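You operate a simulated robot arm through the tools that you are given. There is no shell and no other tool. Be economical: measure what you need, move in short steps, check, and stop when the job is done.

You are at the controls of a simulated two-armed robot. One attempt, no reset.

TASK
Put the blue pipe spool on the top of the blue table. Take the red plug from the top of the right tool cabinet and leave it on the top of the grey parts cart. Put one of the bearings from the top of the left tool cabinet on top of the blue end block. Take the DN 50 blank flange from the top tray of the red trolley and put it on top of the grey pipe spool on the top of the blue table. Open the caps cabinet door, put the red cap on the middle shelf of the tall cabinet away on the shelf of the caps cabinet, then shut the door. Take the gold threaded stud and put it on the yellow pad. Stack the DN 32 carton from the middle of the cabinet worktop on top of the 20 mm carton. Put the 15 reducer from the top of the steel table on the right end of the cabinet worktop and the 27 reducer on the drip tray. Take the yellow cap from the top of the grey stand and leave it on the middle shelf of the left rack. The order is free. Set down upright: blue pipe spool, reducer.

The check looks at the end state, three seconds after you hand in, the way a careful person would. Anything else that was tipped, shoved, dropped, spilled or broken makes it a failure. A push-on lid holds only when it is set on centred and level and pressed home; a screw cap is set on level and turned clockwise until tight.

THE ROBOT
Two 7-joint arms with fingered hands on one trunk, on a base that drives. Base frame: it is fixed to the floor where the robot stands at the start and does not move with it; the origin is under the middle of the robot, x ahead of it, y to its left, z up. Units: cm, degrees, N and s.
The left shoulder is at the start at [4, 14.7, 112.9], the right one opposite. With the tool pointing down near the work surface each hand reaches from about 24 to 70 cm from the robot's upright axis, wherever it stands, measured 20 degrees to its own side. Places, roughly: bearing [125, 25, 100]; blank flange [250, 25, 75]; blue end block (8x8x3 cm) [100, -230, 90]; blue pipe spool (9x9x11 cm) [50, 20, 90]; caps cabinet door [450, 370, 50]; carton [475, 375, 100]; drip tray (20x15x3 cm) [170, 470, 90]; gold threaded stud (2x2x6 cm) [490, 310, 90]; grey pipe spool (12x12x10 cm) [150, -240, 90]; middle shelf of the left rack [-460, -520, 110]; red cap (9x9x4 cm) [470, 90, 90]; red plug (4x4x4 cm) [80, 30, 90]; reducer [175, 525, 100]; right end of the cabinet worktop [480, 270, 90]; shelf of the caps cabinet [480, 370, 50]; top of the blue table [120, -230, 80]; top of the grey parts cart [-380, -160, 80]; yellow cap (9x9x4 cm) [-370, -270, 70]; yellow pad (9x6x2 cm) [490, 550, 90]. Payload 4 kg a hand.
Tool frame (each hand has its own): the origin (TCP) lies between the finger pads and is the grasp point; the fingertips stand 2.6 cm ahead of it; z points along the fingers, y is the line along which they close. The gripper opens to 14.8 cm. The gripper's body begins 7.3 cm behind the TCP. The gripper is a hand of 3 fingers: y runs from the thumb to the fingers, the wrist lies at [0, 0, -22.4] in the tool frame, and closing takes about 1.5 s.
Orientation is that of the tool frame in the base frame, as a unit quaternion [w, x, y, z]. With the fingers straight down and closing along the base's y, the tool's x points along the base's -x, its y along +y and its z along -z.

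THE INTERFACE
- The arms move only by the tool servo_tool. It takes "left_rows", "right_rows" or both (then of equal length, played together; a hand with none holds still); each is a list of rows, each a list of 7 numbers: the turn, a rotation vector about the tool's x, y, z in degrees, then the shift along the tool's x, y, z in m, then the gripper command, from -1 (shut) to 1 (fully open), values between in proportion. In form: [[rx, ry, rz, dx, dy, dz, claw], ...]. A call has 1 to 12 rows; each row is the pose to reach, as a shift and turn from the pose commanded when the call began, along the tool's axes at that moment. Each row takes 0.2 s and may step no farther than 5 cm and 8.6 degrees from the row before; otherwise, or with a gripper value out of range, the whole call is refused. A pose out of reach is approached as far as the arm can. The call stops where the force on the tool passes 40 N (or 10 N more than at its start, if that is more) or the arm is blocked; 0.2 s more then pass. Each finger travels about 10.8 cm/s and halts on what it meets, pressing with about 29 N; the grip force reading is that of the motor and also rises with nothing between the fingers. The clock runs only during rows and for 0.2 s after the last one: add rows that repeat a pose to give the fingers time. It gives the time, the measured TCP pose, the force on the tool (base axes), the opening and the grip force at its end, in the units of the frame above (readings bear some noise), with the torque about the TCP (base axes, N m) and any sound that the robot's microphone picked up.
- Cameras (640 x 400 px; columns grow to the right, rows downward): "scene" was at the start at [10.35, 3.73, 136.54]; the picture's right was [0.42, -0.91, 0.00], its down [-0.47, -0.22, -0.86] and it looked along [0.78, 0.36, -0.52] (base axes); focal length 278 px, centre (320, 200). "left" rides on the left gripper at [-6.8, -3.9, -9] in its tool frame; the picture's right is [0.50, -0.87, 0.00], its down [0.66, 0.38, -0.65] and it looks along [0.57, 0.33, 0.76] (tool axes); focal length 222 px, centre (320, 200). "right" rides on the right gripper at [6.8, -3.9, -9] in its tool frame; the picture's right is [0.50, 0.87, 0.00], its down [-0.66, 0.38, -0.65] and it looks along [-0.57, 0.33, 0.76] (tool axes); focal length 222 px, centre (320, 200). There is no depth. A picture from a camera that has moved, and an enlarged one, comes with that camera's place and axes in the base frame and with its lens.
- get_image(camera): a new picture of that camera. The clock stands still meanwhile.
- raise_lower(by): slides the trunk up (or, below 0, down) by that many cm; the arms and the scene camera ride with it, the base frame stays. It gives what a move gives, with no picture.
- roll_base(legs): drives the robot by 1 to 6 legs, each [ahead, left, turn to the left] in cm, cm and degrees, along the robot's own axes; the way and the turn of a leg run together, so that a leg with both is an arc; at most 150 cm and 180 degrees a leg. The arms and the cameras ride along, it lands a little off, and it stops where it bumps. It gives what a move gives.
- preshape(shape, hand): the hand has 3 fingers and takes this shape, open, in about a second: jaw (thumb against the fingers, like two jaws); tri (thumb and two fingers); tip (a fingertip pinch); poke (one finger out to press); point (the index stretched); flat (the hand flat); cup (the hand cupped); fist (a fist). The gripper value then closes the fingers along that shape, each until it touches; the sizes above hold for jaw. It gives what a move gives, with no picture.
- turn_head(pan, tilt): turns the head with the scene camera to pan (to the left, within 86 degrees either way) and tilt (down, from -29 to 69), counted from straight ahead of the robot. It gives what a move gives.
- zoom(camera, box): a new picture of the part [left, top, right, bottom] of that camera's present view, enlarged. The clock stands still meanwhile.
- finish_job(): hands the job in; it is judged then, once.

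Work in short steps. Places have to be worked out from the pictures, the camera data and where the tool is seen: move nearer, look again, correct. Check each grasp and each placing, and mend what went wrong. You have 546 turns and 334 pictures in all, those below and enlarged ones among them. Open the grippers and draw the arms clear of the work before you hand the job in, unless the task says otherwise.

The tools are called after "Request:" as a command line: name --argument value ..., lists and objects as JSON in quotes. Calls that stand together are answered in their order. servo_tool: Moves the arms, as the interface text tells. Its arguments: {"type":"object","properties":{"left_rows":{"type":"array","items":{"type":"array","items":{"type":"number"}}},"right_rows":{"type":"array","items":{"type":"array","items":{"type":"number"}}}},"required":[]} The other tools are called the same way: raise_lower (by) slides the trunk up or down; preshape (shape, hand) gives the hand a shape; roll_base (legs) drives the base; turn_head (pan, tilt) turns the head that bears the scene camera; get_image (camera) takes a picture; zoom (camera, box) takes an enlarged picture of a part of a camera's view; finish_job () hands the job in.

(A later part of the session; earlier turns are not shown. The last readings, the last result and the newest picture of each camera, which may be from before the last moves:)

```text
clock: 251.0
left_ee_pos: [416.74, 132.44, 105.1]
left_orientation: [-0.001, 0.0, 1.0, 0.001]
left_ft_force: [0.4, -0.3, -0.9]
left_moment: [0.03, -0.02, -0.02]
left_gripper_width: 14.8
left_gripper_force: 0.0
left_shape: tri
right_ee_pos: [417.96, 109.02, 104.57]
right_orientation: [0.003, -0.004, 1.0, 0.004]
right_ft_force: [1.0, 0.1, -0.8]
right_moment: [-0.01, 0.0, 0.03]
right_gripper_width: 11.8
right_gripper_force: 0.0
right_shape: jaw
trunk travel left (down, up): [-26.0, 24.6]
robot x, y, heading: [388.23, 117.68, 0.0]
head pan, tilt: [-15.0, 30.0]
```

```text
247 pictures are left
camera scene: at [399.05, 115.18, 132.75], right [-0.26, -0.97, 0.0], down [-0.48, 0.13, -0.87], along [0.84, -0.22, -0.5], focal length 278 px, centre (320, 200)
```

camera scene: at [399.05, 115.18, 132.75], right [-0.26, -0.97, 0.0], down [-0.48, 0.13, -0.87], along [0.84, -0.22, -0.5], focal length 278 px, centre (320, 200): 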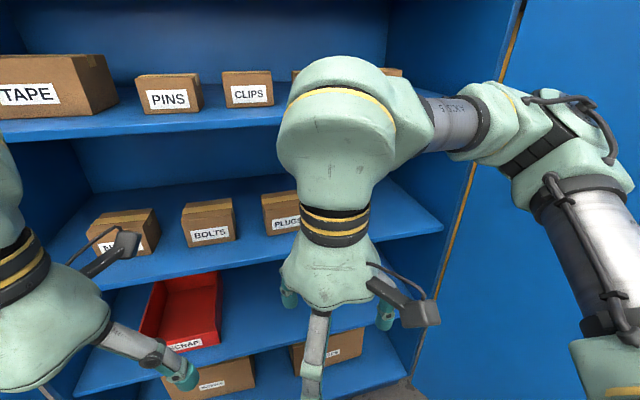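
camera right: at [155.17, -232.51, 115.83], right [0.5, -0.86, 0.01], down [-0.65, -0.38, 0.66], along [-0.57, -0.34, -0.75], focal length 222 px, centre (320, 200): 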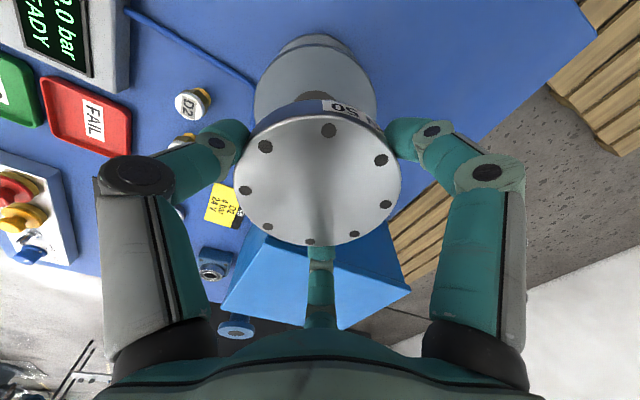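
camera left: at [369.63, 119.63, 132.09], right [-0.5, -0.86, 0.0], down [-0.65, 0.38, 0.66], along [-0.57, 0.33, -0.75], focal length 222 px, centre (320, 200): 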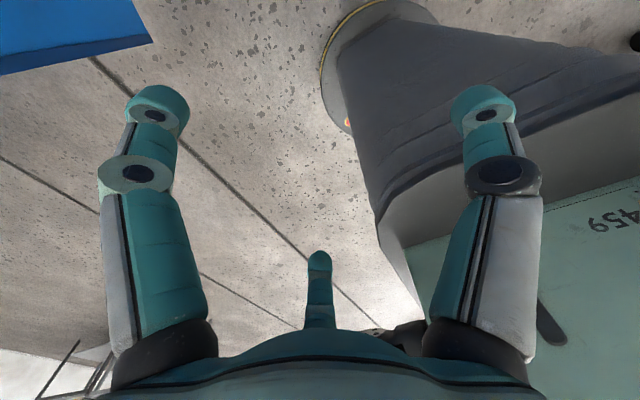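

I tilt the right hand 40° forward while moving it towards the shelf opening.

Request:
servo_tool --right_rows '[[0, -7, 0, -0.036, -0.02, 0, 0.6], [0, -14, 0, -0.072, -0.04, 0, 0.6], [0, -21, 0, -0.108, -0.06, 0, 0.6], [0, -28, 0, -0.144, -0.08, 0, 0.6], [0, -35, 0, -0.18, -0.1, 0, 0.6], [0, -40, 0, -0.21, -0.12, 0, 0.6], [0, -40, 0, -0.22, -0.14, 0, 0.6], [0, -40, 0, -0.22, -0.14, 0, 0.6]]'

Request:
get_image --camera "right"

Request:
get_image --camera "scene"

```text
clock: 252.8
left_ee_pos: [416.8, 132.58, 105.05]
left_orientation: [-0.001, 0.0, 1.0, 0.0]
left_ft_force: [-0.7, -0.6, -0.4]
left_moment: [-0.01, -0.02, 0.04]
left_gripper_width: 14.79
left_gripper_force: 0.2
left_shape: tri
right_ee_pos: [439.82, 94.94, 104.58]
right_orientation: [0.344, -0.002, 0.939, 0.006]
right_ft_force: [0.3, 0.6, 0.4]
right_moment: [0.01, -0.02, 0.02]
right_gripper_width: 11.83
right_gripper_force: 0.2
right_shape: jaw
trunk travel left (down, up): [-26.0, 24.6]
robot x, y, heading: [388.29, 117.74, 0.2]
head pan, tilt: [-15.0, 30.0]
```

```text
246 pictures are left
camera right: at [428.94, 91.06, 107.04], right [-0.39, 0.87, -0.32], down [0.07, 0.37, 0.93], along [0.92, 0.34, -0.21], focal length 222 px, centre (320, 200)
```

right: 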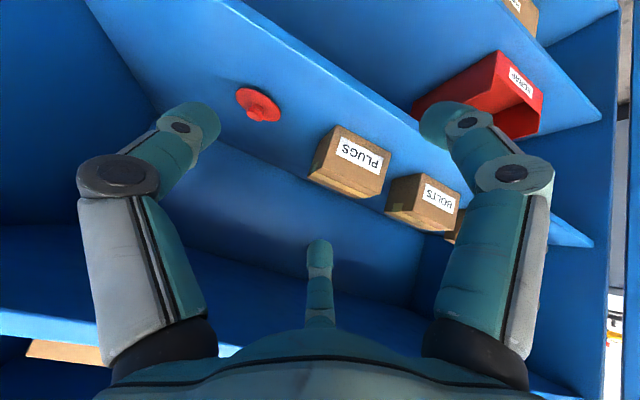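

```text
245 pictures are left
camera scene: at [399.05, 115.21, 132.75], right [-0.26, -0.97, 0.0], down [-0.48, 0.13, -0.87], along [0.84, -0.22, -0.5], focal length 278 px, centre (320, 200)
```

scene: 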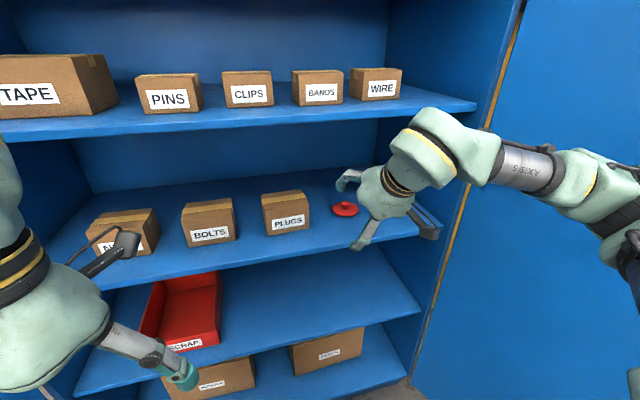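

Request:
zoom --camera "right" --box '[210, 70, 310, 140]'

Request:
zoom --camera "scene" --box '[300, 160, 400, 260]'

```text
5.71 times, centred on (260, 105) of right
camera zoom: at [428.94, 91.06, 107.04], right [-0.39, 0.87, -0.32], down [0.07, 0.37, 0.93], along [0.92, 0.34, -0.21], focal length 1269 px, centre (663, 743)
```

zoom: 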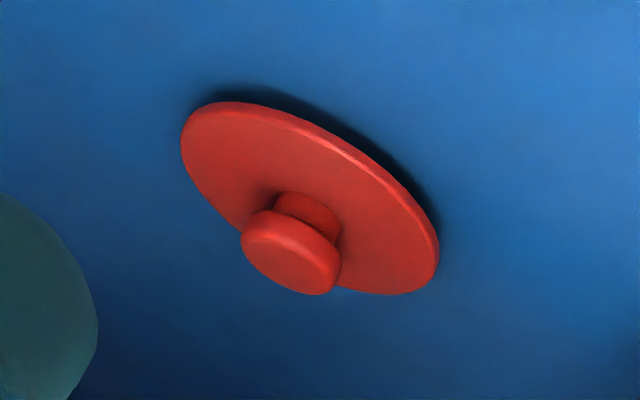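

```text
4.00 times, centred on (350, 210) of scene
camera zoom: at [399.05, 115.21, 132.75], right [-0.26, -0.97, 0.0], down [-0.48, 0.13, -0.87], along [0.84, -0.22, -0.5], focal length 1112 px, centre (200, 160)
```

zoom: 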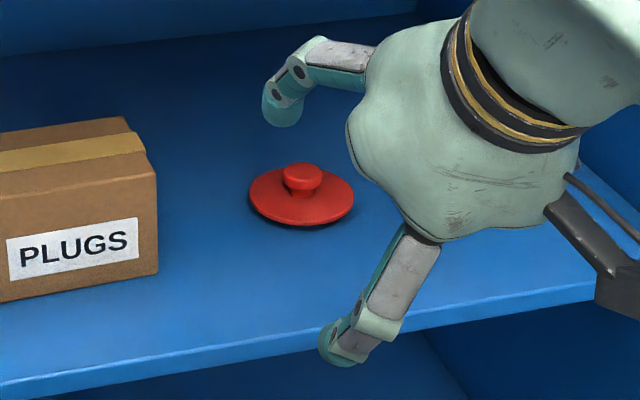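

The knob is a mushroom with its head at about (468.6, 88.8, 88.5). I roll the hand 90° so the thumb goes to the far side and the two fingers stay low at the sides, pre-closing to about 5 cm.

Request:
servo_tool --right_rows '[[0, 0, -8.3, 0, 0, 0, 0.4], [0, 0, -16.6, 0, 0, 0, 0.2], [0, 0, -24.9, 0, 0, 0, 0], [0, 0, -33.2, 0, 0, 0, -0.2], [0, 0, -41.5, 0, 0, 0, -0.3], [0, 0, -49.8, 0, 0, 0, -0.3], [0, 0, -58.1, 0, 0, 0, -0.3], [0, 0, -66.4, 0, 0, 0, -0.3], [0, 0, -74.7, 0, 0, 0, -0.3], [0, 0, -83, 0, 0, 0, -0.3], [0, 0, -90, 0, 0, 0, -0.3], [0, 0, -90, 0, 0, 0, -0.3]]'

Request:
get_image --camera "right"

Request:
get_image --camera "scene"

```text
clock: 255.4
left_ee_pos: [416.77, 132.43, 105.08]
left_orientation: [0.0, 0.001, 1.0, 0.001]
left_ft_force: [1.7, 0.0, -0.9]
left_moment: [0.01, -0.04, -0.01]
left_gripper_width: 14.8
left_gripper_force: 0.0
left_shape: tri
right_ee_pos: [440.15, 95.08, 104.62]
right_orientation: [-0.247, 0.665, -0.663, 0.24]
right_ft_force: [-0.5, 0.3, 0.1]
right_moment: [0.03, -0.02, 0.0]
right_gripper_width: 5.21
right_gripper_force: 0.1
right_shape: jaw
trunk travel left (down, up): [-26.0, 24.6]
robot x, y, heading: [388.31, 117.45, 0.2]
head pan, tilt: [-15.0, 30.0]
```

```text
242 pictures are left
camera right: at [437.29, 88.27, 113.96], right [-0.66, -0.5, -0.56], down [-0.72, 0.65, 0.26], along [0.24, 0.57, -0.78], focal length 222 px, centre (320, 200)
```

right: 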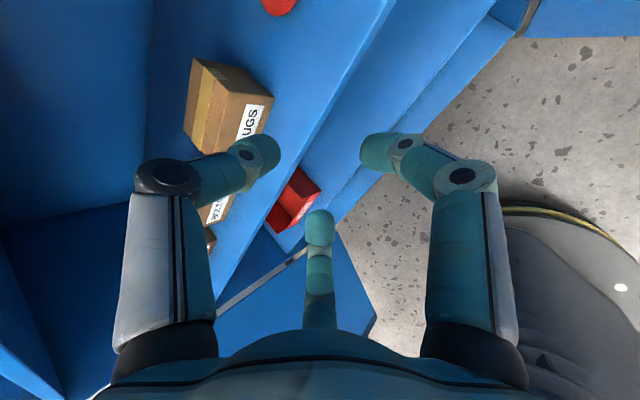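

```text
241 pictures are left
camera scene: at [399.04, 115.16, 132.74], right [-0.26, -0.97, 0.0], down [-0.48, 0.13, -0.87], along [0.84, -0.22, -0.5], focal length 278 px, centre (320, 200)
```

scene: 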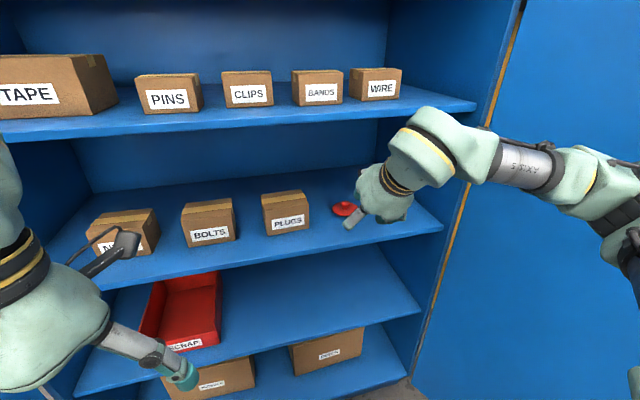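

The roll worked. I lower the hand first, then move in horizontally to a point about 6 cm short of the knob along the tool axis.

Request:
servo_tool --right_rows '[[0, 0, 0, 0.01, 0.016, 0.03, -0.3], [0, 0, 0, 0.02, 0.032, 0.058, -0.3], [0, 0, 0, 0.03, 0.047, 0.086, -0.3], [0, 0, 0, 0.036, 0.015, 0.115, -0.3], [0, 0, 0, 0.043, -0.017, 0.144, -0.3], [0, 0, 0, 0.05, -0.05, 0.174, -0.3], [0, 0, 0, 0.057, -0.082, 0.203, -0.3], [0, 0, 0, 0.063, -0.1146, 0.232, -0.3], [0, 0, 0, 0.063, -0.1146, 0.232, -0.3]]'

Request:
get_image --camera "right"

Request:
zoom --camera "scene" --box '[270, 120, 430, 280]'

```text
clock: 257.4
left_ee_pos: [416.69, 132.4, 104.96]
left_orientation: [0.001, 0.001, 1.0, 0.002]
left_ft_force: [-0.1, -0.4, -0.3]
left_moment: [-0.01, -0.01, -0.01]
left_gripper_width: 14.79
left_gripper_force: 0.1
left_shape: tri
right_ee_pos: [463.8, 88.94, 94.34]
right_orientation: [-0.248, 0.665, -0.662, 0.24]
right_ft_force: [-0.2, -0.4, -0.1]
right_moment: [-0.02, 0.01, 0.01]
right_gripper_width: 5.2
right_gripper_force: 0.1
right_shape: jaw
trunk travel left (down, up): [-26.0, 24.6]
robot x, y, heading: [387.96, 117.36, -0.0]
head pan, tilt: [-15.0, 30.0]
```

```text
240 pictures are left
camera right: at [460.94, 82.07, 103.67], right [-0.66, -0.5, -0.57], down [-0.72, 0.65, 0.26], along [0.24, 0.58, -0.78], focal length 222 px, centre (320, 200)
```

right: 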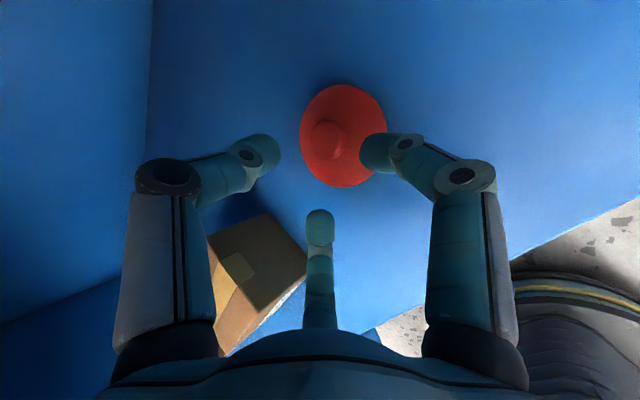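

```text
2.50 times, centred on (350, 200) of scene
camera zoom: at [398.98, 115.11, 132.75], right [-0.26, -0.97, 0.0], down [-0.48, 0.13, -0.87], along [0.84, -0.22, -0.5], focal length 695 px, centre (245, 200)
```

zoom: 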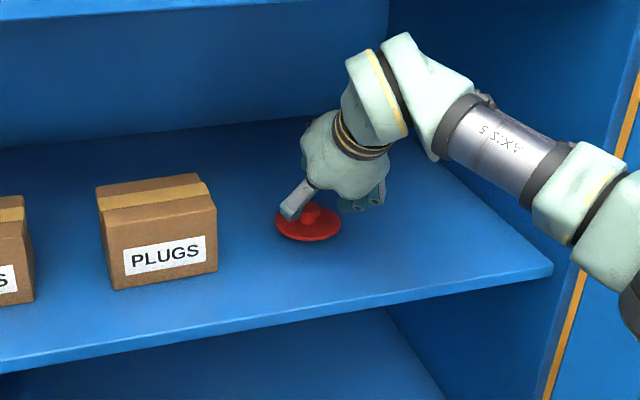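

The knob is nearly on the tool axis. I correct slightly and advance 4 cm.

Request:
servo_tool --right_rows '[[0, 0, 0, 0.003, 0.005, 0.015, -0.3], [0, 0, 0, 0.003, 0.005, 0.03, -0.3], [0, 0, 0, 0.003, 0.005, 0.04, -0.3], [0, 0, 0, 0.003, 0.005, 0.04, -0.3]]'

Request:
get_image --camera "right"

Request:
zoom --camera "scene" --box '[310, 160, 390, 240]'

```text
clock: 258.4
left_ee_pos: [416.8, 132.49, 105.2]
left_orientation: [-0.001, 0.0, 1.0, 0.002]
left_ft_force: [-0.3, -0.7, 0.6]
left_moment: [-0.01, 0.02, 0.0]
left_gripper_width: 14.78
left_gripper_force: 0.0
left_shape: tri
right_ee_pos: [466.09, 88.75, 91.0]
right_orientation: [-0.247, 0.665, -0.663, 0.24]
right_ft_force: [-0.6, 0.2, 0.5]
right_moment: [-0.02, 0.0, -0.02]
right_gripper_width: 5.22
right_gripper_force: 0.1
right_shape: jaw
trunk travel left (down, up): [-26.0, 24.6]
robot x, y, heading: [388.19, 117.85, 0.1]
head pan, tilt: [-15.0, 30.0]
```

```text
238 pictures are left
camera right: at [463.31, 81.96, 100.34], right [-0.66, -0.5, -0.57], down [-0.72, 0.65, 0.26], along [0.24, 0.58, -0.78], focal length 222 px, centre (320, 200)
```

right: 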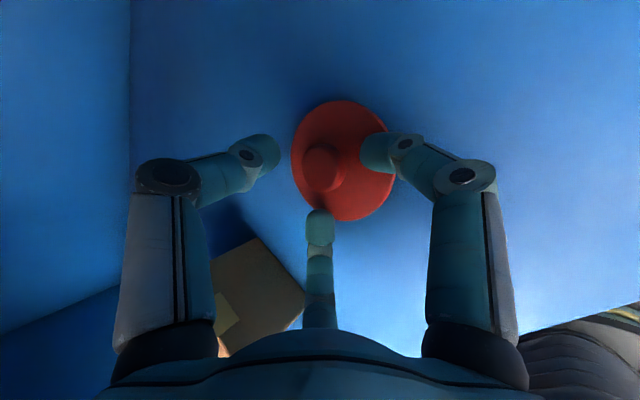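

```text
5.00 times, centred on (350, 200) of scene
camera zoom: at [399.03, 115.14, 132.75], right [-0.26, -0.97, 0.0], down [-0.48, 0.13, -0.87], along [0.84, -0.22, -0.5], focal length 1390 px, centre (170, 200)
```

zoom: 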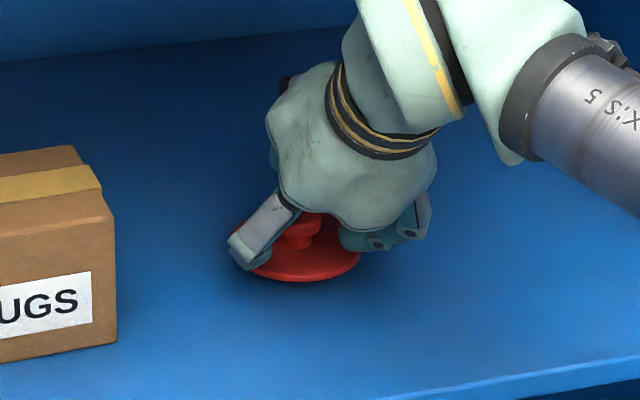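

On axis, with the knob about 3.4 cm past the TCP. I advance 2 cm more and close.

Request:
servo_tool --right_rows '[[0, 0, 0, 0, 0, 0.008, -0.3], [0, 0, 0, 0, 0, 0.015, -0.3], [0, 0, 0, 0, 0, 0.02, -0.3], [0, 0, 0, 0, 0, 0.02, -0.5], [0, 0, 0, 0, 0, 0.02, -0.7], [0, 0, 0, 0, 0, 0.02, -1], [0, 0, 0, 0, 0, 0.02, -1], [0, 0, 0, 0, 0, 0.02, -1]]'

Request:
get_image --camera "right"

Request:
zoom --camera "scene" --box '[310, 160, 390, 240]'

```text
clock: 260.2
left_ee_pos: [416.63, 132.44, 105.17]
left_orientation: [0.0, 0.0, 1.0, 0.001]
left_ft_force: [-0.5, 0.0, -0.7]
left_moment: [-0.03, 0.0, 0.02]
left_gripper_width: 14.8
left_gripper_force: 0.0
left_shape: tri
right_ee_pos: [467.43, 88.87, 89.61]
right_orientation: [-0.249, 0.664, -0.662, 0.24]
right_ft_force: [4.5, -3.1, 15.9]
right_moment: [-0.09, -0.35, -0.08]
right_gripper_width: 2.83
right_gripper_force: 28.6
right_shape: jaw
trunk travel left (down, up): [-26.0, 24.6]
robot x, y, heading: [387.75, 117.78, 0.3]
head pan, tilt: [-15.0, 30.0]
```

```text
236 pictures are left
camera right: at [464.44, 82.07, 98.99], right [-0.65, -0.5, -0.57], down [-0.72, 0.65, 0.26], along [0.24, 0.57, -0.78], focal length 222 px, centre (320, 200)
```

right: 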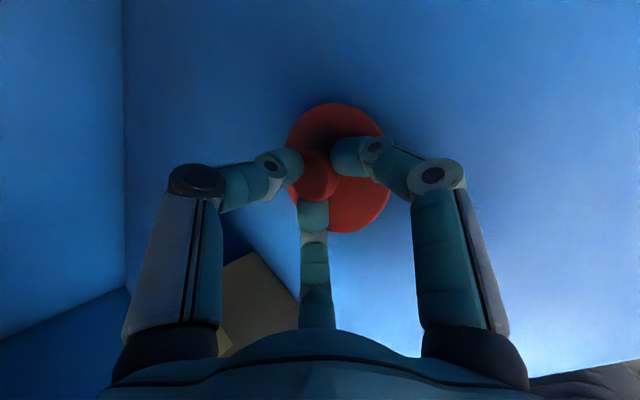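

```text
5.00 times, centred on (350, 200) of scene
camera zoom: at [398.85, 115.21, 132.77], right [-0.26, -0.97, 0.0], down [-0.48, 0.13, -0.87], along [0.84, -0.22, -0.5], focal length 1390 px, centre (170, 200)
```

zoom: 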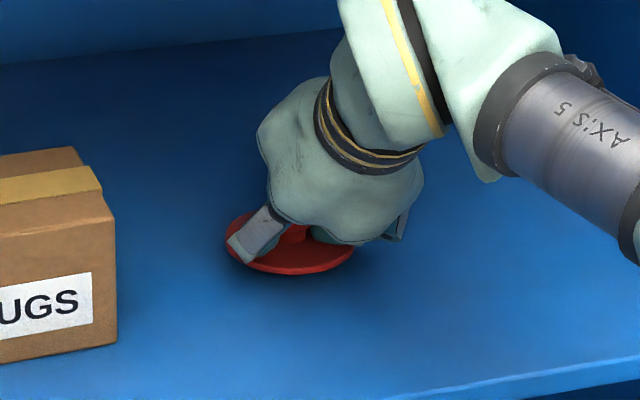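

It seems to have gripped the knob. I lift 3 cm straight up and check.

Request:
servo_tool --right_rows '[[0, 0, 0, 0, -0.0065, -0.0077, -1], [0, 0, 0, 0, -0.013, -0.0153, -1], [0, 0, 0, 0, -0.0194, -0.023, -1], [0, 0, 0, 0, -0.0194, -0.023, -1]]'

Request:
get_image --camera "right"

Request:
zoom --camera "scene" --box '[310, 160, 390, 240]'

```text
clock: 261.2
left_ee_pos: [416.73, 132.53, 105.07]
left_orientation: [-0.001, 0.001, 1.0, 0.002]
left_ft_force: [0.1, 0.1, 0.2]
left_moment: [-0.01, -0.01, 0.01]
left_gripper_width: 14.77
left_gripper_force: 0.1
left_shape: tri
right_ee_pos: [467.35, 88.83, 92.28]
right_orientation: [-0.246, 0.665, -0.663, 0.239]
right_ft_force: [0.6, -0.4, -0.8]
right_moment: [-0.02, 0.04, -0.05]
right_gripper_width: 2.62
right_gripper_force: 28.8
right_shape: jaw
trunk travel left (down, up): [-26.0, 24.6]
robot x, y, heading: [388.19, 117.78, 0.2]
head pan, tilt: [-15.0, 30.0]
```

```text
234 pictures are left
camera right: at [464.55, 82.06, 101.68], right [-0.66, -0.5, -0.56], down [-0.72, 0.65, 0.26], along [0.24, 0.58, -0.78], focal length 222 px, centre (320, 200)
```

right: 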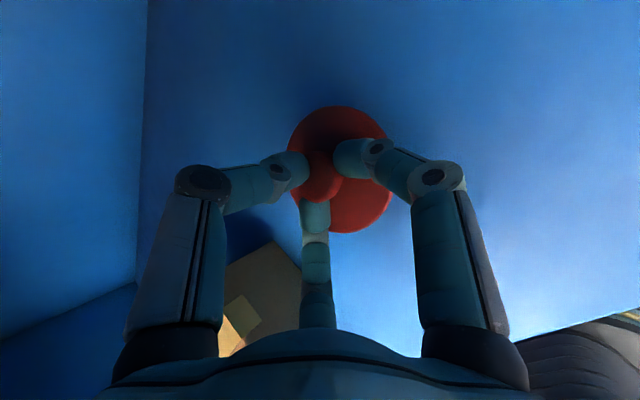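

```text
5.00 times, centred on (350, 200) of scene
camera zoom: at [399.07, 115.15, 132.74], right [-0.26, -0.97, 0.0], down [-0.48, 0.13, -0.87], along [0.84, -0.22, -0.5], focal length 1390 px, centre (170, 200)
```

zoom: 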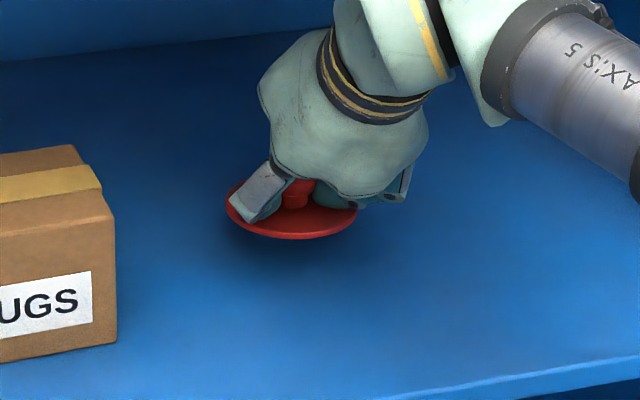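

The cap is held level. I pull it straight back out of the shelf.

Request:
servo_tool --right_rows '[[0, 0, 0, 0, 0.031, -0.026, -1], [0, 0, 0, 0, 0.061, -0.052, -1], [0, 0, 0, 0, 0.092, -0.078, -1], [0, 0, 0, 0, 0.122, -0.104, -1], [0, 0, 0, 0, 0.153, -0.13, -1], [0, 0, 0, 0, 0.183, -0.155, -1], [0, 0, 0, 0, 0.214, -0.181, -1], [0, 0, 0, 0, 0.244, -0.207, -1], [0, 0, 0, 0, 0.244, -0.207, -1]]'

Request:
get_image --camera "scene"

```text
clock: 263.2
left_ee_pos: [416.79, 132.52, 105.09]
left_orientation: [-0.001, 0.002, 1.0, 0.002]
left_ft_force: [0.2, 0.8, 0.2]
left_moment: [-0.03, 0.04, 0.01]
left_gripper_width: 14.78
left_gripper_force: 0.1
left_shape: tri
right_ee_pos: [435.44, 88.69, 92.48]
right_orientation: [-0.248, 0.665, -0.663, 0.239]
right_ft_force: [-0.2, -0.1, -0.2]
right_moment: [-0.02, 0.04, 0.02]
right_gripper_width: 2.6
right_gripper_force: 29.0
right_shape: jaw
trunk travel left (down, up): [-26.0, 24.6]
robot x, y, heading: [388.15, 117.68, 0.2]
head pan, tilt: [-15.0, 30.0]
```

```text
232 pictures are left
camera scene: at [399.11, 115.17, 132.74], right [-0.26, -0.97, 0.0], down [-0.48, 0.13, -0.87], along [0.84, -0.22, -0.5], focal length 278 px, centre (320, 200)
```

scene: 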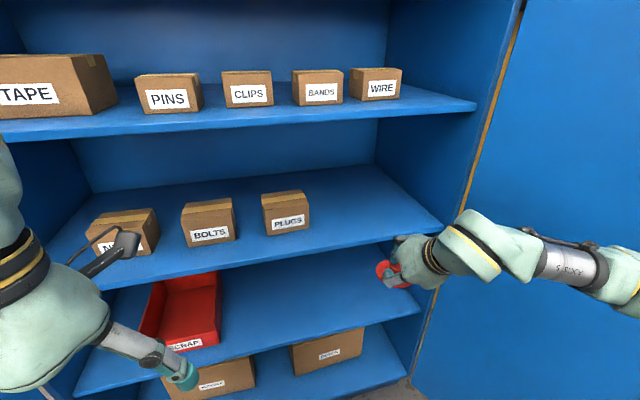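

I back away from the tall cabinet and head north to the worktop cabinets.

Request:
roll_base --legs '[[-70, 0, 0], [0, 120, 0], [0, 110, 0]]'

Request:
turn_head --pan 0 --tilt 20

Request:
get_image --camera "scene"

```text
clock: 277.9
left_ee_pos: [343.6, 362.3, 105.11]
left_orientation: [-0.001, -0.008, 1.0, 0.001]
left_ft_force: [-0.2, 0.1, -0.1]
left_moment: [-0.05, 0.03, 0.05]
left_gripper_width: 14.79
left_gripper_force: 0.1
left_shape: tri
right_ee_pos: [363.17, 319.0, 92.43]
right_orientation: [-0.25, 0.671, -0.657, 0.237]
right_ft_force: [-0.4, 0.1, -1.2]
right_moment: [0.0, 0.03, -0.01]
right_gripper_width: 2.61
right_gripper_force: 29.1
right_shape: jaw
trunk travel left (down, up): [-26.0, 24.6]
robot x, y, heading: [315.02, 347.03, 1.0]
head pan, tilt: [-15.0, 30.0]
```

```text
clock: 278.7
left_ee_pos: [343.59, 362.34, 105.19]
left_orientation: [0.0, -0.007, 1.0, 0.002]
left_ft_force: [0.3, 0.4, 0.1]
left_moment: [-0.02, 0.02, 0.02]
left_gripper_width: 14.8
left_gripper_force: 0.0
left_shape: tri
right_ee_pos: [363.17, 318.91, 92.43]
right_orientation: [-0.25, 0.671, -0.656, 0.238]
right_ft_force: [-1.1, -0.2, -0.9]
right_moment: [-0.01, 0.03, 0.0]
right_gripper_width: 2.61
right_gripper_force: 29.5
right_shape: jaw
trunk travel left (down, up): [-26.0, 24.6]
robot x, y, heading: [314.81, 347.03, 1.3]
head pan, tilt: [0.0, 20.0]
```

```text
231 pictures are left
camera scene: at [326.76, 347.07, 134.35], right [0.02, -1.0, 0.0], down [-0.34, -0.01, -0.94], along [0.94, 0.02, -0.34], focal length 278 px, centre (320, 200)
```

scene: 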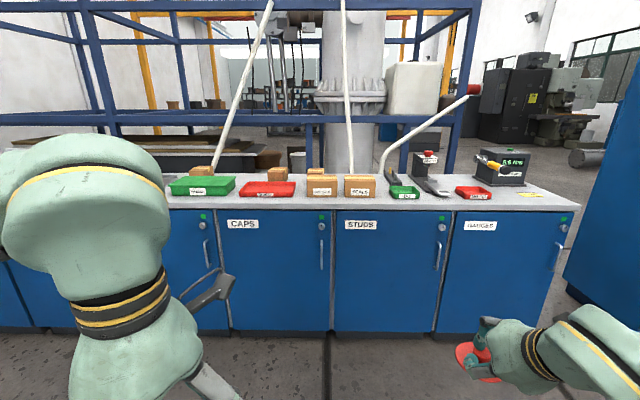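

CAPS door: hinge on the left (y≈395), vertical handle at about (447, 349.5, z 53–71). I position the robot at about (372, 337), lower the trunk and turn the left hand horizontal.

Request:
roll_base --legs '[[57, -11, -1.2]]'

Request:
raise_lower --by -20

Request:
servo_tool --left_rows '[[0, -8, 0, -0.02, 0, 0, 1], [0, -16, 0, -0.04, 0, 0, 1], [0, -24, 0, -0.06, 0, 0, 1], [0, -32, 0, -0.08, 0, 0, 1], [0, -40, 0, -0.1, 0, 0, 1], [0, -48, 0, -0.12, 0, 0, 1], [0, -56, 0, -0.14, 0, 0.01, 1], [0, -64, 0, -0.16, 0, 0.02, 1], [0, -72, 0, -0.18, 0, 0.03, 1], [0, -80, 0, -0.2, 0, 0.05, 1], [0, -88, 0, -0.22, 0, 0.07, 1], [0, -90, 0, -0.22, 0, 0.07, 1]]'

Request:
get_image --camera "scene"

Request:
get_image --camera "left"

```text
clock: 281.9
left_ee_pos: [400.52, 351.09, 105.14]
left_orientation: [-0.001, 0.004, 1.0, 0.001]
left_ft_force: [0.0, 0.5, 0.8]
left_moment: [0.0, 0.03, 0.0]
left_gripper_width: 14.8
left_gripper_force: 0.1
left_shape: tri
right_ee_pos: [419.01, 307.1, 92.43]
right_orientation: [0.246, -0.663, 0.665, -0.241]
right_ft_force: [0.0, 0.1, -0.2]
right_moment: [0.01, -0.02, -0.01]
right_gripper_width: 2.61
right_gripper_force: 28.8
right_shape: jaw
trunk travel left (down, up): [-26.0, 24.6]
robot x, y, heading: [371.66, 336.48, -0.3]
head pan, tilt: [0.0, 20.0]
```

```text
clock: 284.1
left_ee_pos: [400.51, 351.15, 84.93]
left_orientation: [-0.001, 0.004, 1.0, 0.001]
left_ft_force: [0.3, -0.6, 0.4]
left_moment: [0.01, 0.0, 0.01]
left_gripper_width: 14.81
left_gripper_force: 0.1
left_shape: tri
right_ee_pos: [419.01, 307.15, 72.33]
right_orientation: [0.246, -0.663, 0.665, -0.241]
right_ft_force: [0.0, 0.2, -0.1]
right_moment: [-0.01, 0.02, -0.04]
right_gripper_width: 2.63
right_gripper_force: 28.7
right_shape: jaw
trunk travel left (down, up): [-6.0, 44.6]
robot x, y, heading: [371.61, 336.32, -0.3]
head pan, tilt: [0.0, 20.0]
```

```text
clock: 286.7
left_ee_pos: [419.03, 343.18, 90.53]
left_orientation: [0.68, -0.048, 0.731, 0.017]
left_ft_force: [-1.0, 0.2, 0.1]
left_moment: [-0.01, 0.01, 0.03]
left_gripper_width: 14.78
left_gripper_force: 0.0
left_shape: tri
left hand out of reach, approached as far as the arm can: row 4, 5, 6, 7, 8, 9, 10, 11, 12
right_ee_pos: [419.07, 307.11, 72.37]
right_orientation: [0.248, -0.663, 0.664, -0.241]
right_ft_force: [0.6, -0.2, 0.0]
right_moment: [-0.01, 0.0, 0.0]
right_gripper_width: 2.6
right_gripper_force: 28.5
right_shape: jaw
trunk travel left (down, up): [-6.0, 44.6]
robot x, y, heading: [372.0, 336.18, -0.3]
head pan, tilt: [0.0, 20.0]
```

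```text
230 pictures are left
camera scene: at [383.29, 336.1, 114.24], right [0.0, -1.0, 0.0], down [-0.34, 0.0, -0.94], along [0.94, 0.0, -0.34], focal length 278 px, centre (320, 200)
```

scene: 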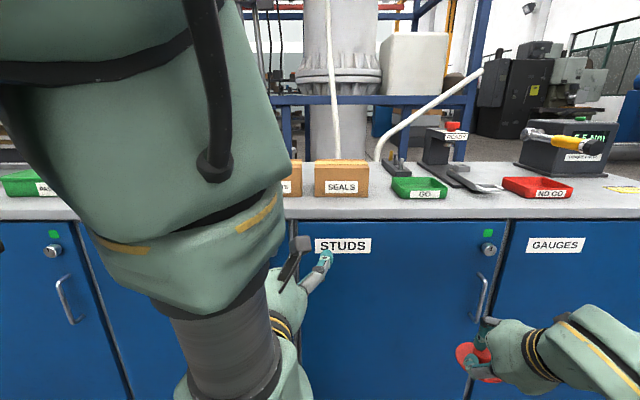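

```text
229 pictures are left
camera left: at [410.92, 338.84, 98.04], right [0.04, -0.89, -0.46], down [-0.73, 0.29, -0.62], along [0.68, 0.37, -0.63], focal length 222 px, centre (320, 200)
```

left: 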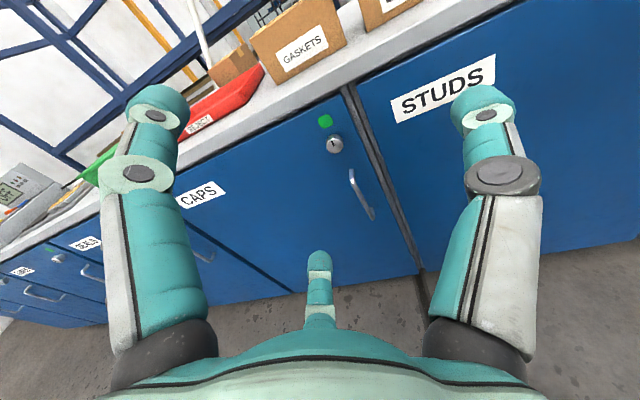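

The left hand nearly reached horizontal. I move it forward and down, towards a point in front of the handle.

Request:
servo_tool --left_rows '[[0, 0, 0, 0.03, 0, 0.03, 1], [0, 0, 0, 0.06, -0.005, 0.055, 1], [0, 0, 0, 0.09, -0.01, 0.075, 1], [0, 0, 0, 0.12, -0.016, 0.095, 1], [0, 0, 0, 0.13, -0.016, 0.095, 1], [0, 0, 0, 0.13, -0.016, 0.095, 1]]'

Request:
get_image --camera "scene"

Request:
get_image --camera "left"

```text
clock: 288.3
left_ee_pos: [427.39, 338.33, 84.08]
left_orientation: [0.666, -0.073, 0.742, 0.026]
left_ft_force: [-0.3, -0.2, -0.2]
left_moment: [0.02, 0.01, 0.01]
left_gripper_width: 14.81
left_gripper_force: 0.1
left_shape: tri
left hand out of reach, approached as far as the arm can: row 1, 2, 3, 4, 5, 6
right_ee_pos: [418.94, 307.23, 72.37]
right_orientation: [0.246, -0.663, 0.664, -0.241]
right_ft_force: [-0.5, 0.6, -0.1]
right_moment: [-0.01, -0.02, 0.03]
right_gripper_width: 2.6
right_gripper_force: 28.9
right_shape: jaw
trunk travel left (down, up): [-6.0, 44.6]
robot x, y, heading: [372.12, 336.39, -0.3]
head pan, tilt: [0.0, 20.0]
stopped in row 6 (left hand): the arm was blocked; the commanded pose is now the measured one
```

```text
228 pictures are left
camera scene: at [383.29, 336.21, 114.24], right [0.0, -1.0, 0.0], down [-0.34, 0.0, -0.94], along [0.94, 0.0, -0.34], focal length 278 px, centre (320, 200)
```

scene: 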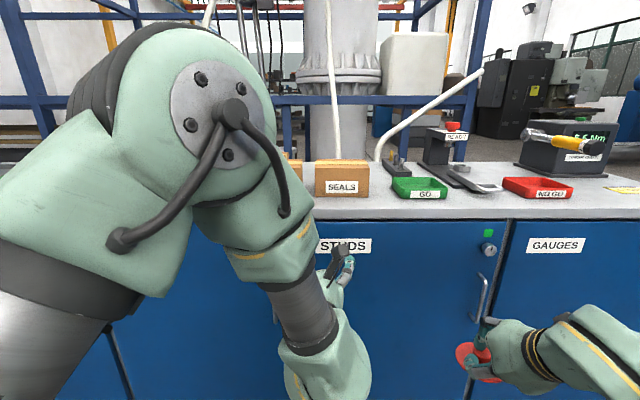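

```text
227 pictures are left
camera left: at [419.7, 333.81, 92.0], right [0.07, -0.89, -0.44], down [-0.76, 0.24, -0.6], along [0.64, 0.38, -0.67], focal length 222 px, centre (320, 200)
```

left: 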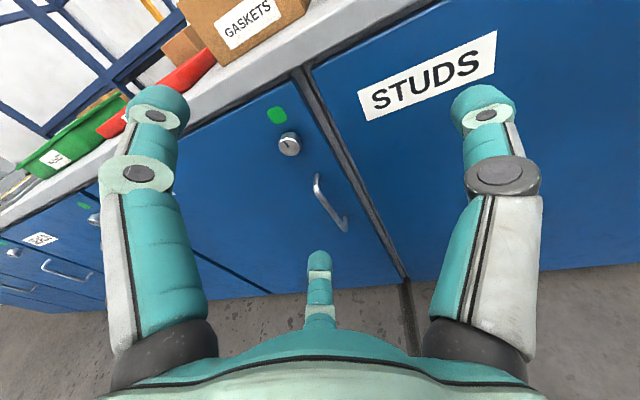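

The left arm folded badly in that tilt. I raise the trunk and turn the hand back to vertical, further out.

Request:
raise_lower --by 20

Request:
servo_tool --left_rows '[[0, 8, 0, -0.001, 0.01, 0.006, 1], [0, 16, 0, -0.002, 0.02, 0.012, 1], [0, 24, 0, -0.004, 0.03, 0.018, 1], [0, 32, 0, -0.005, 0.04, 0.024, 1], [0, 40, 0, -0.006, 0.05, 0.03, 1], [0, 48, 0, -0.008, 0.06, 0.036, 1], [0, 56, 0, -0.009, 0.07, 0.042, 1], [0, 64, 0, -0.01, 0.08, 0.048, 1], [0, 72, 0, -0.012, 0.09, 0.055, 1], [0, 80, 0, -0.013, 0.1, 0.06, 1], [0, 83, 0, -0.014, 0.111, 0.0656, 1], [0, 83, 0, -0.014, 0.111, 0.0656, 1]]'

Request:
get_image --camera "scene"

```text
clock: 290.5
left_ee_pos: [427.44, 338.31, 104.29]
left_orientation: [0.667, -0.073, 0.741, 0.025]
left_ft_force: [-0.2, 0.6, 0.2]
left_moment: [0.02, 0.02, 0.02]
left_gripper_width: 14.78
left_gripper_force: 0.0
left_shape: tri
right_ee_pos: [418.88, 307.17, 92.5]
right_orientation: [0.247, -0.663, 0.665, -0.24]
right_ft_force: [0.2, -0.5, -0.3]
right_moment: [0.01, -0.02, -0.01]
right_gripper_width: 2.6
right_gripper_force: 28.8
right_shape: jaw
trunk travel left (down, up): [-26.0, 24.6]
robot x, y, heading: [371.89, 336.36, -0.1]
head pan, tilt: [0.0, 20.0]
```

```text
clock: 293.1
left_ee_pos: [432.18, 350.14, 104.18]
left_orientation: [0.006, -0.07, 0.997, -0.027]
left_ft_force: [0.9, 0.9, 0.3]
left_moment: [-0.01, -0.01, 0.01]
left_gripper_width: 14.81
left_gripper_force: 0.0
left_shape: tri
right_ee_pos: [418.91, 307.23, 92.52]
right_orientation: [0.247, -0.663, 0.665, -0.239]
right_ft_force: [0.0, -0.2, 0.8]
right_moment: [0.01, 0.01, -0.03]
right_gripper_width: 2.61
right_gripper_force: 29.1
right_shape: jaw
trunk travel left (down, up): [-26.0, 24.6]
robot x, y, heading: [371.82, 336.4, -0.4]
head pan, tilt: [0.0, 20.0]
```

```text
226 pictures are left
camera scene: at [383.28, 336.18, 134.35], right [0.0, -1.0, 0.0], down [-0.34, 0.0, -0.94], along [0.94, 0.0, -0.34], focal length 278 px, centre (320, 200)
```

scene: 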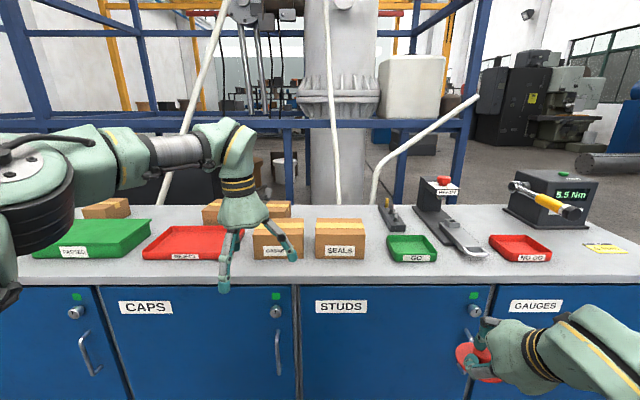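

Good configuration again. I fix the yaw, pull back from the worktop edge, then tilt about 55° forward while lowering.

Request:
servo_tool --left_rows '[[0, 0, 4, 0.04, 0.005, 0, 1], [0, 0, 8, 0.08, 0.011, 0.02, 1], [0, 0, 8, 0.08, 0.011, 0.06, 1], [0, 0, 8, 0.08, 0.011, 0.1, 1], [0, 0, 8, 0.08, 0.011, 0.1, 1]]'

Request:
servo_tool --left_rows '[[0, -7, 0, -0.02, 0, 0.02, 1], [0, -14, 0, -0.04, 0, 0.05, 1], [0, -21, 0, -0.06, 0, 0.08, 1], [0, -28, 0, -0.07, 0, 0.11, 1], [0, -35, 0, -0.08, 0, 0.14, 1], [0, -42, 0, -0.09, 0, 0.17, 1], [0, -49, 0, -0.1, 0, 0.2, 1], [0, -55, 0, -0.1, 0, 0.22, 1], [0, -55, 0, -0.1, 0, 0.24, 1], [0, -55, 0, -0.1, 0, 0.24, 1]]'

Request:
get_image --camera "scene"

Request:
get_image --camera "left"

```text
clock: 294.3
left_ee_pos: [424.25, 349.46, 94.14]
left_orientation: [0.011, 0.0, 1.0, -0.026]
left_ft_force: [-0.2, -0.3, -0.2]
left_moment: [-0.02, 0.02, 0.01]
left_gripper_width: 14.78
left_gripper_force: 0.0
left_shape: tri
right_ee_pos: [418.94, 307.02, 92.47]
right_orientation: [0.248, -0.663, 0.664, -0.24]
right_ft_force: [0.4, -0.2, -0.5]
right_moment: [0.03, -0.01, -0.02]
right_gripper_width: 2.58
right_gripper_force: 29.2
right_shape: jaw
trunk travel left (down, up): [-26.0, 24.6]
robot x, y, heading: [371.63, 336.22, -0.2]
head pan, tilt: [0.0, 20.0]
```

```text
clock: 296.5
left_ee_pos: [438.54, 343.92, 73.1]
left_orientation: [0.424, -0.027, 0.905, 0.006]
left_ft_force: [0.4, 0.7, -0.8]
left_moment: [-0.04, 0.07, 0.0]
left_gripper_width: 14.79
left_gripper_force: 0.0
left_shape: tri
left hand out of reach, approached as far as the arm can: row 7, 8, 9, 10
right_ee_pos: [419.17, 307.07, 92.42]
right_orientation: [0.248, -0.663, 0.665, -0.239]
right_ft_force: [0.2, -0.9, 0.1]
right_moment: [0.01, 0.0, 0.04]
right_gripper_width: 2.61
right_gripper_force: 29.0
right_shape: jaw
trunk travel left (down, up): [-26.0, 24.6]
robot x, y, heading: [371.67, 336.35, -0.4]
head pan, tilt: [0.0, 20.0]
```

```text
225 pictures are left
camera scene: at [383.39, 336.01, 134.33], right [0.0, -1.0, 0.0], down [-0.34, 0.0, -0.94], along [0.94, 0.0, -0.34], focal length 278 px, centre (320, 200)
```

scene: 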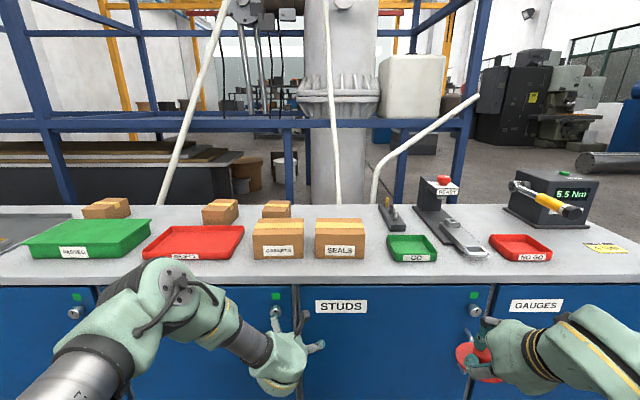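

```text
224 pictures are left
camera left: at [436.08, 340.08, 84.12], right [-0.27, -0.89, -0.37], down [-0.94, 0.33, -0.09], along [0.2, 0.33, -0.92], focal length 222 px, centre (320, 200)
```

left: 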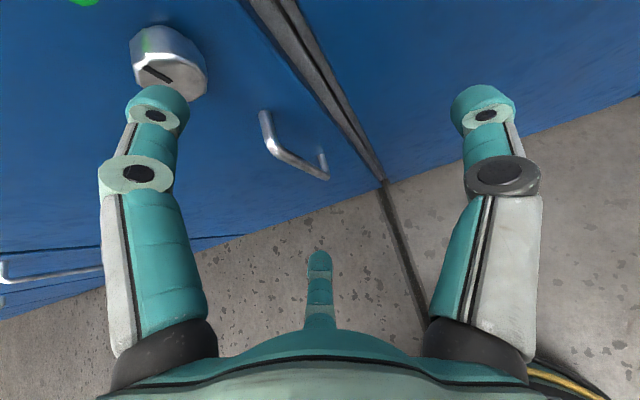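

The tilt is limited to about 50°, but that is enough. I lower with the trunk so the hand comes level with the handle, and command a slightly smaller tilt.

Request:
raise_lower --by -9

Request:
servo_tool --left_rows '[[0, 5, 0, 0, 0, 0, 1], [0, 8, 0, 0, 0, 0, 1], [0, 8, 0, 0, 0, 0, 1]]'

Request:
get_image --camera "left"

Request:
get_image --camera "scene"

```text
clock: 297.7
left_ee_pos: [438.32, 344.03, 64.11]
left_orientation: [0.423, -0.027, 0.906, 0.005]
left_ft_force: [0.2, -1.2, 0.4]
left_moment: [0.01, 0.0, -0.01]
left_gripper_width: 14.81
left_gripper_force: 0.1
left_shape: tri
right_ee_pos: [418.93, 307.27, 83.47]
right_orientation: [0.247, -0.663, 0.664, -0.24]
right_ft_force: [-0.3, -0.6, -0.8]
right_moment: [0.0, 0.04, -0.01]
right_gripper_width: 2.6
right_gripper_force: 29.2
right_shape: jaw
trunk travel left (down, up): [-17.0, 33.6]
robot x, y, heading: [371.66, 336.28, -0.6]
head pan, tilt: [0.0, 20.0]
```

```text
clock: 298.5
left_ee_pos: [438.04, 343.62, 64.5]
left_orientation: [0.361, -0.026, 0.932, 0.003]
left_ft_force: [-28.4, -6.8, 15.7]
left_moment: [1.02, -2.11, 0.88]
left_gripper_width: 14.76
left_gripper_force: 0.2
left_shape: tri
right_ee_pos: [418.64, 307.09, 83.73]
right_orientation: [0.249, -0.662, 0.664, -0.242]
right_ft_force: [0.3, 0.3, 0.4]
right_moment: [0.02, 0.01, 0.0]
right_gripper_width: 2.63
right_gripper_force: 28.9
right_shape: jaw
trunk travel left (down, up): [-17.0, 33.6]
robot x, y, heading: [371.49, 336.47, -0.4]
head pan, tilt: [0.0, 20.0]
```

```text
223 pictures are left
camera left: at [437.12, 340.01, 75.76], right [-0.33, -0.89, -0.32], down [-0.94, 0.33, 0.04], along [0.07, 0.32, -0.95], focal length 222 px, centre (320, 200)
```

left: 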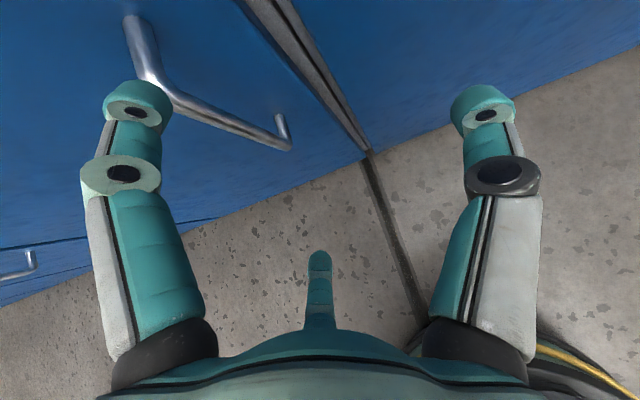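

```text
222 pictures are left
camera scene: at [382.72, 336.08, 125.44], right [0.0, -1.0, 0.0], down [-0.34, 0.0, -0.94], along [0.94, 0.0, -0.34], focal length 278 px, centre (320, 200)
```

scene: 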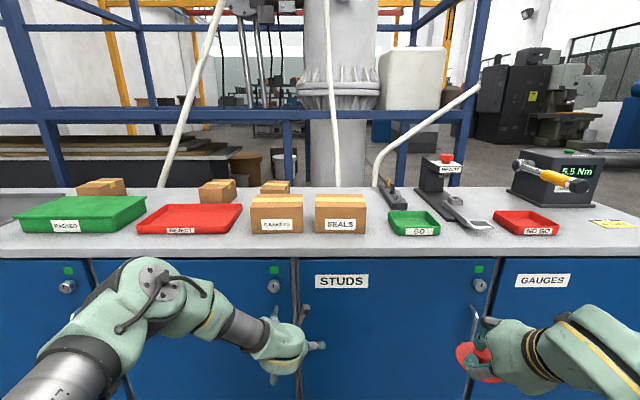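

A finger is touching the door, so I back off. The handle bar is at about (445.7, 349), z 53–68. I lower the trunk and bring the hand up relative to the shoulder, to allow more tilt.

Request:
servo_tool --left_rows '[[0, 0, 0, 0.015, 0, -0.014, 1], [0, 0, 0, 0.037, 0, -0.034, 0.5], [0, 0, 0, 0.052, 0.02, -0.048, 0.0], [0, 0, 0, 0.052, 0.05, -0.048, -0.3], [0, 0, 0, 0.052, 0.052, -0.048, -0.3]]'

Request:
raise_lower --by -14

Request:
servo_tool --left_rows '[[0, -5, 0, -0.013, 0, -0.015, -0.3], [0, -10, 0, -0.027, 0, -0.03, -0.3], [0, -15, 0, -0.04, 0, -0.044, -0.3], [0, -20, 0, -0.054, 0, -0.059, -0.3], [0, -25, 0, -0.067, 0, -0.074, -0.3], [0, -30, 0, -0.081, 0, -0.089, -0.3], [0, -35, 0, -0.081, 0, -0.089, -0.3], [0, -35, 0, -0.081, 0, -0.089, -0.3]]'

Request:
get_image --camera "left"

Request:
get_image --camera "scene"

```text
clock: 299.7
left_ee_pos: [431.48, 348.53, 64.37]
left_orientation: [0.356, -0.028, 0.934, 0.005]
left_ft_force: [-0.5, 0.2, 0.6]
left_moment: [-0.03, 0.0, 0.0]
left_gripper_width: 5.21
left_gripper_force: 0.0
left_shape: tri
left hand out of reach, approached as far as the arm can: row 4, 5
right_ee_pos: [418.9, 307.13, 83.48]
right_orientation: [0.248, -0.663, 0.664, -0.239]
right_ft_force: [-0.6, -0.6, 0.3]
right_moment: [-0.02, 0.02, -0.02]
right_gripper_width: 2.64
right_gripper_force: 28.7
right_shape: jaw
trunk travel left (down, up): [-17.0, 33.6]
robot x, y, heading: [371.48, 336.13, -0.4]
head pan, tilt: [0.0, 20.0]
```

```text
clock: 301.4
left_ee_pos: [431.58, 348.52, 50.46]
left_orientation: [0.355, -0.028, 0.934, 0.004]
left_ft_force: [-0.4, 0.0, 0.1]
left_moment: [-0.02, 0.01, 0.0]
left_gripper_width: 5.24
left_gripper_force: 0.0
left_shape: tri
right_ee_pos: [419.01, 307.17, 69.39]
right_orientation: [0.247, -0.663, 0.664, -0.241]
right_ft_force: [-0.3, 0.1, -0.5]
right_moment: [0.02, 0.02, -0.02]
right_gripper_width: 2.58
right_gripper_force: 29.0
right_shape: jaw
trunk travel left (down, up): [-3.0, 47.6]
robot x, y, heading: [371.82, 336.44, -0.6]
head pan, tilt: [0.0, 20.0]
```

```text
clock: 303.2
left_ee_pos: [433.82, 336.89, 72.2]
left_orientation: [0.592, -0.043, 0.804, 0.034]
left_ft_force: [0.5, -0.3, 0.6]
left_moment: [0.02, 0.01, -0.01]
left_gripper_width: 5.17
left_gripper_force: 0.1
left_shape: tri
left hand out of reach, approached as far as the arm can: row 1, 2, 3, 4, 5, 6, 7, 8
right_ee_pos: [418.96, 307.21, 69.32]
right_orientation: [0.247, -0.663, 0.665, -0.24]
right_ft_force: [-0.3, -0.6, -0.7]
right_moment: [-0.01, 0.01, -0.02]
right_gripper_width: 2.62
right_gripper_force: 29.6
right_shape: jaw
trunk travel left (down, up): [-3.0, 47.6]
robot x, y, heading: [371.73, 336.44, -0.5]
head pan, tilt: [0.0, 20.0]
```

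```text
221 pictures are left
camera left: at [427.8, 332.22, 81.22], right [-0.05, -0.88, -0.48], down [-0.86, 0.29, -0.43], along [0.51, 0.39, -0.76], focal length 222 px, centre (320, 200)
```

left: 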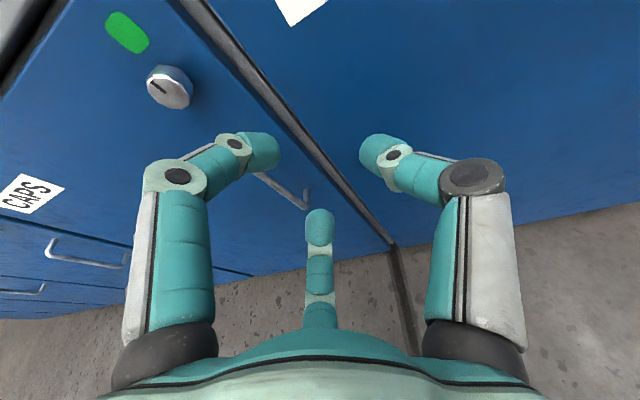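

```text
220 pictures are left
camera scene: at [383.29, 336.22, 111.28], right [0.0, -1.0, 0.0], down [-0.34, 0.0, -0.94], along [0.94, 0.0, -0.34], focal length 278 px, centre (320, 200)
```

scene: 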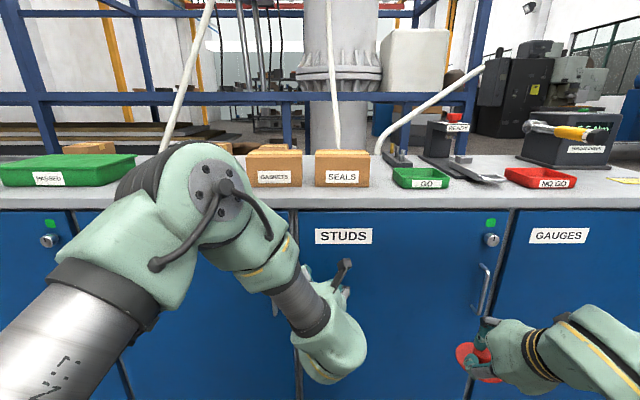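

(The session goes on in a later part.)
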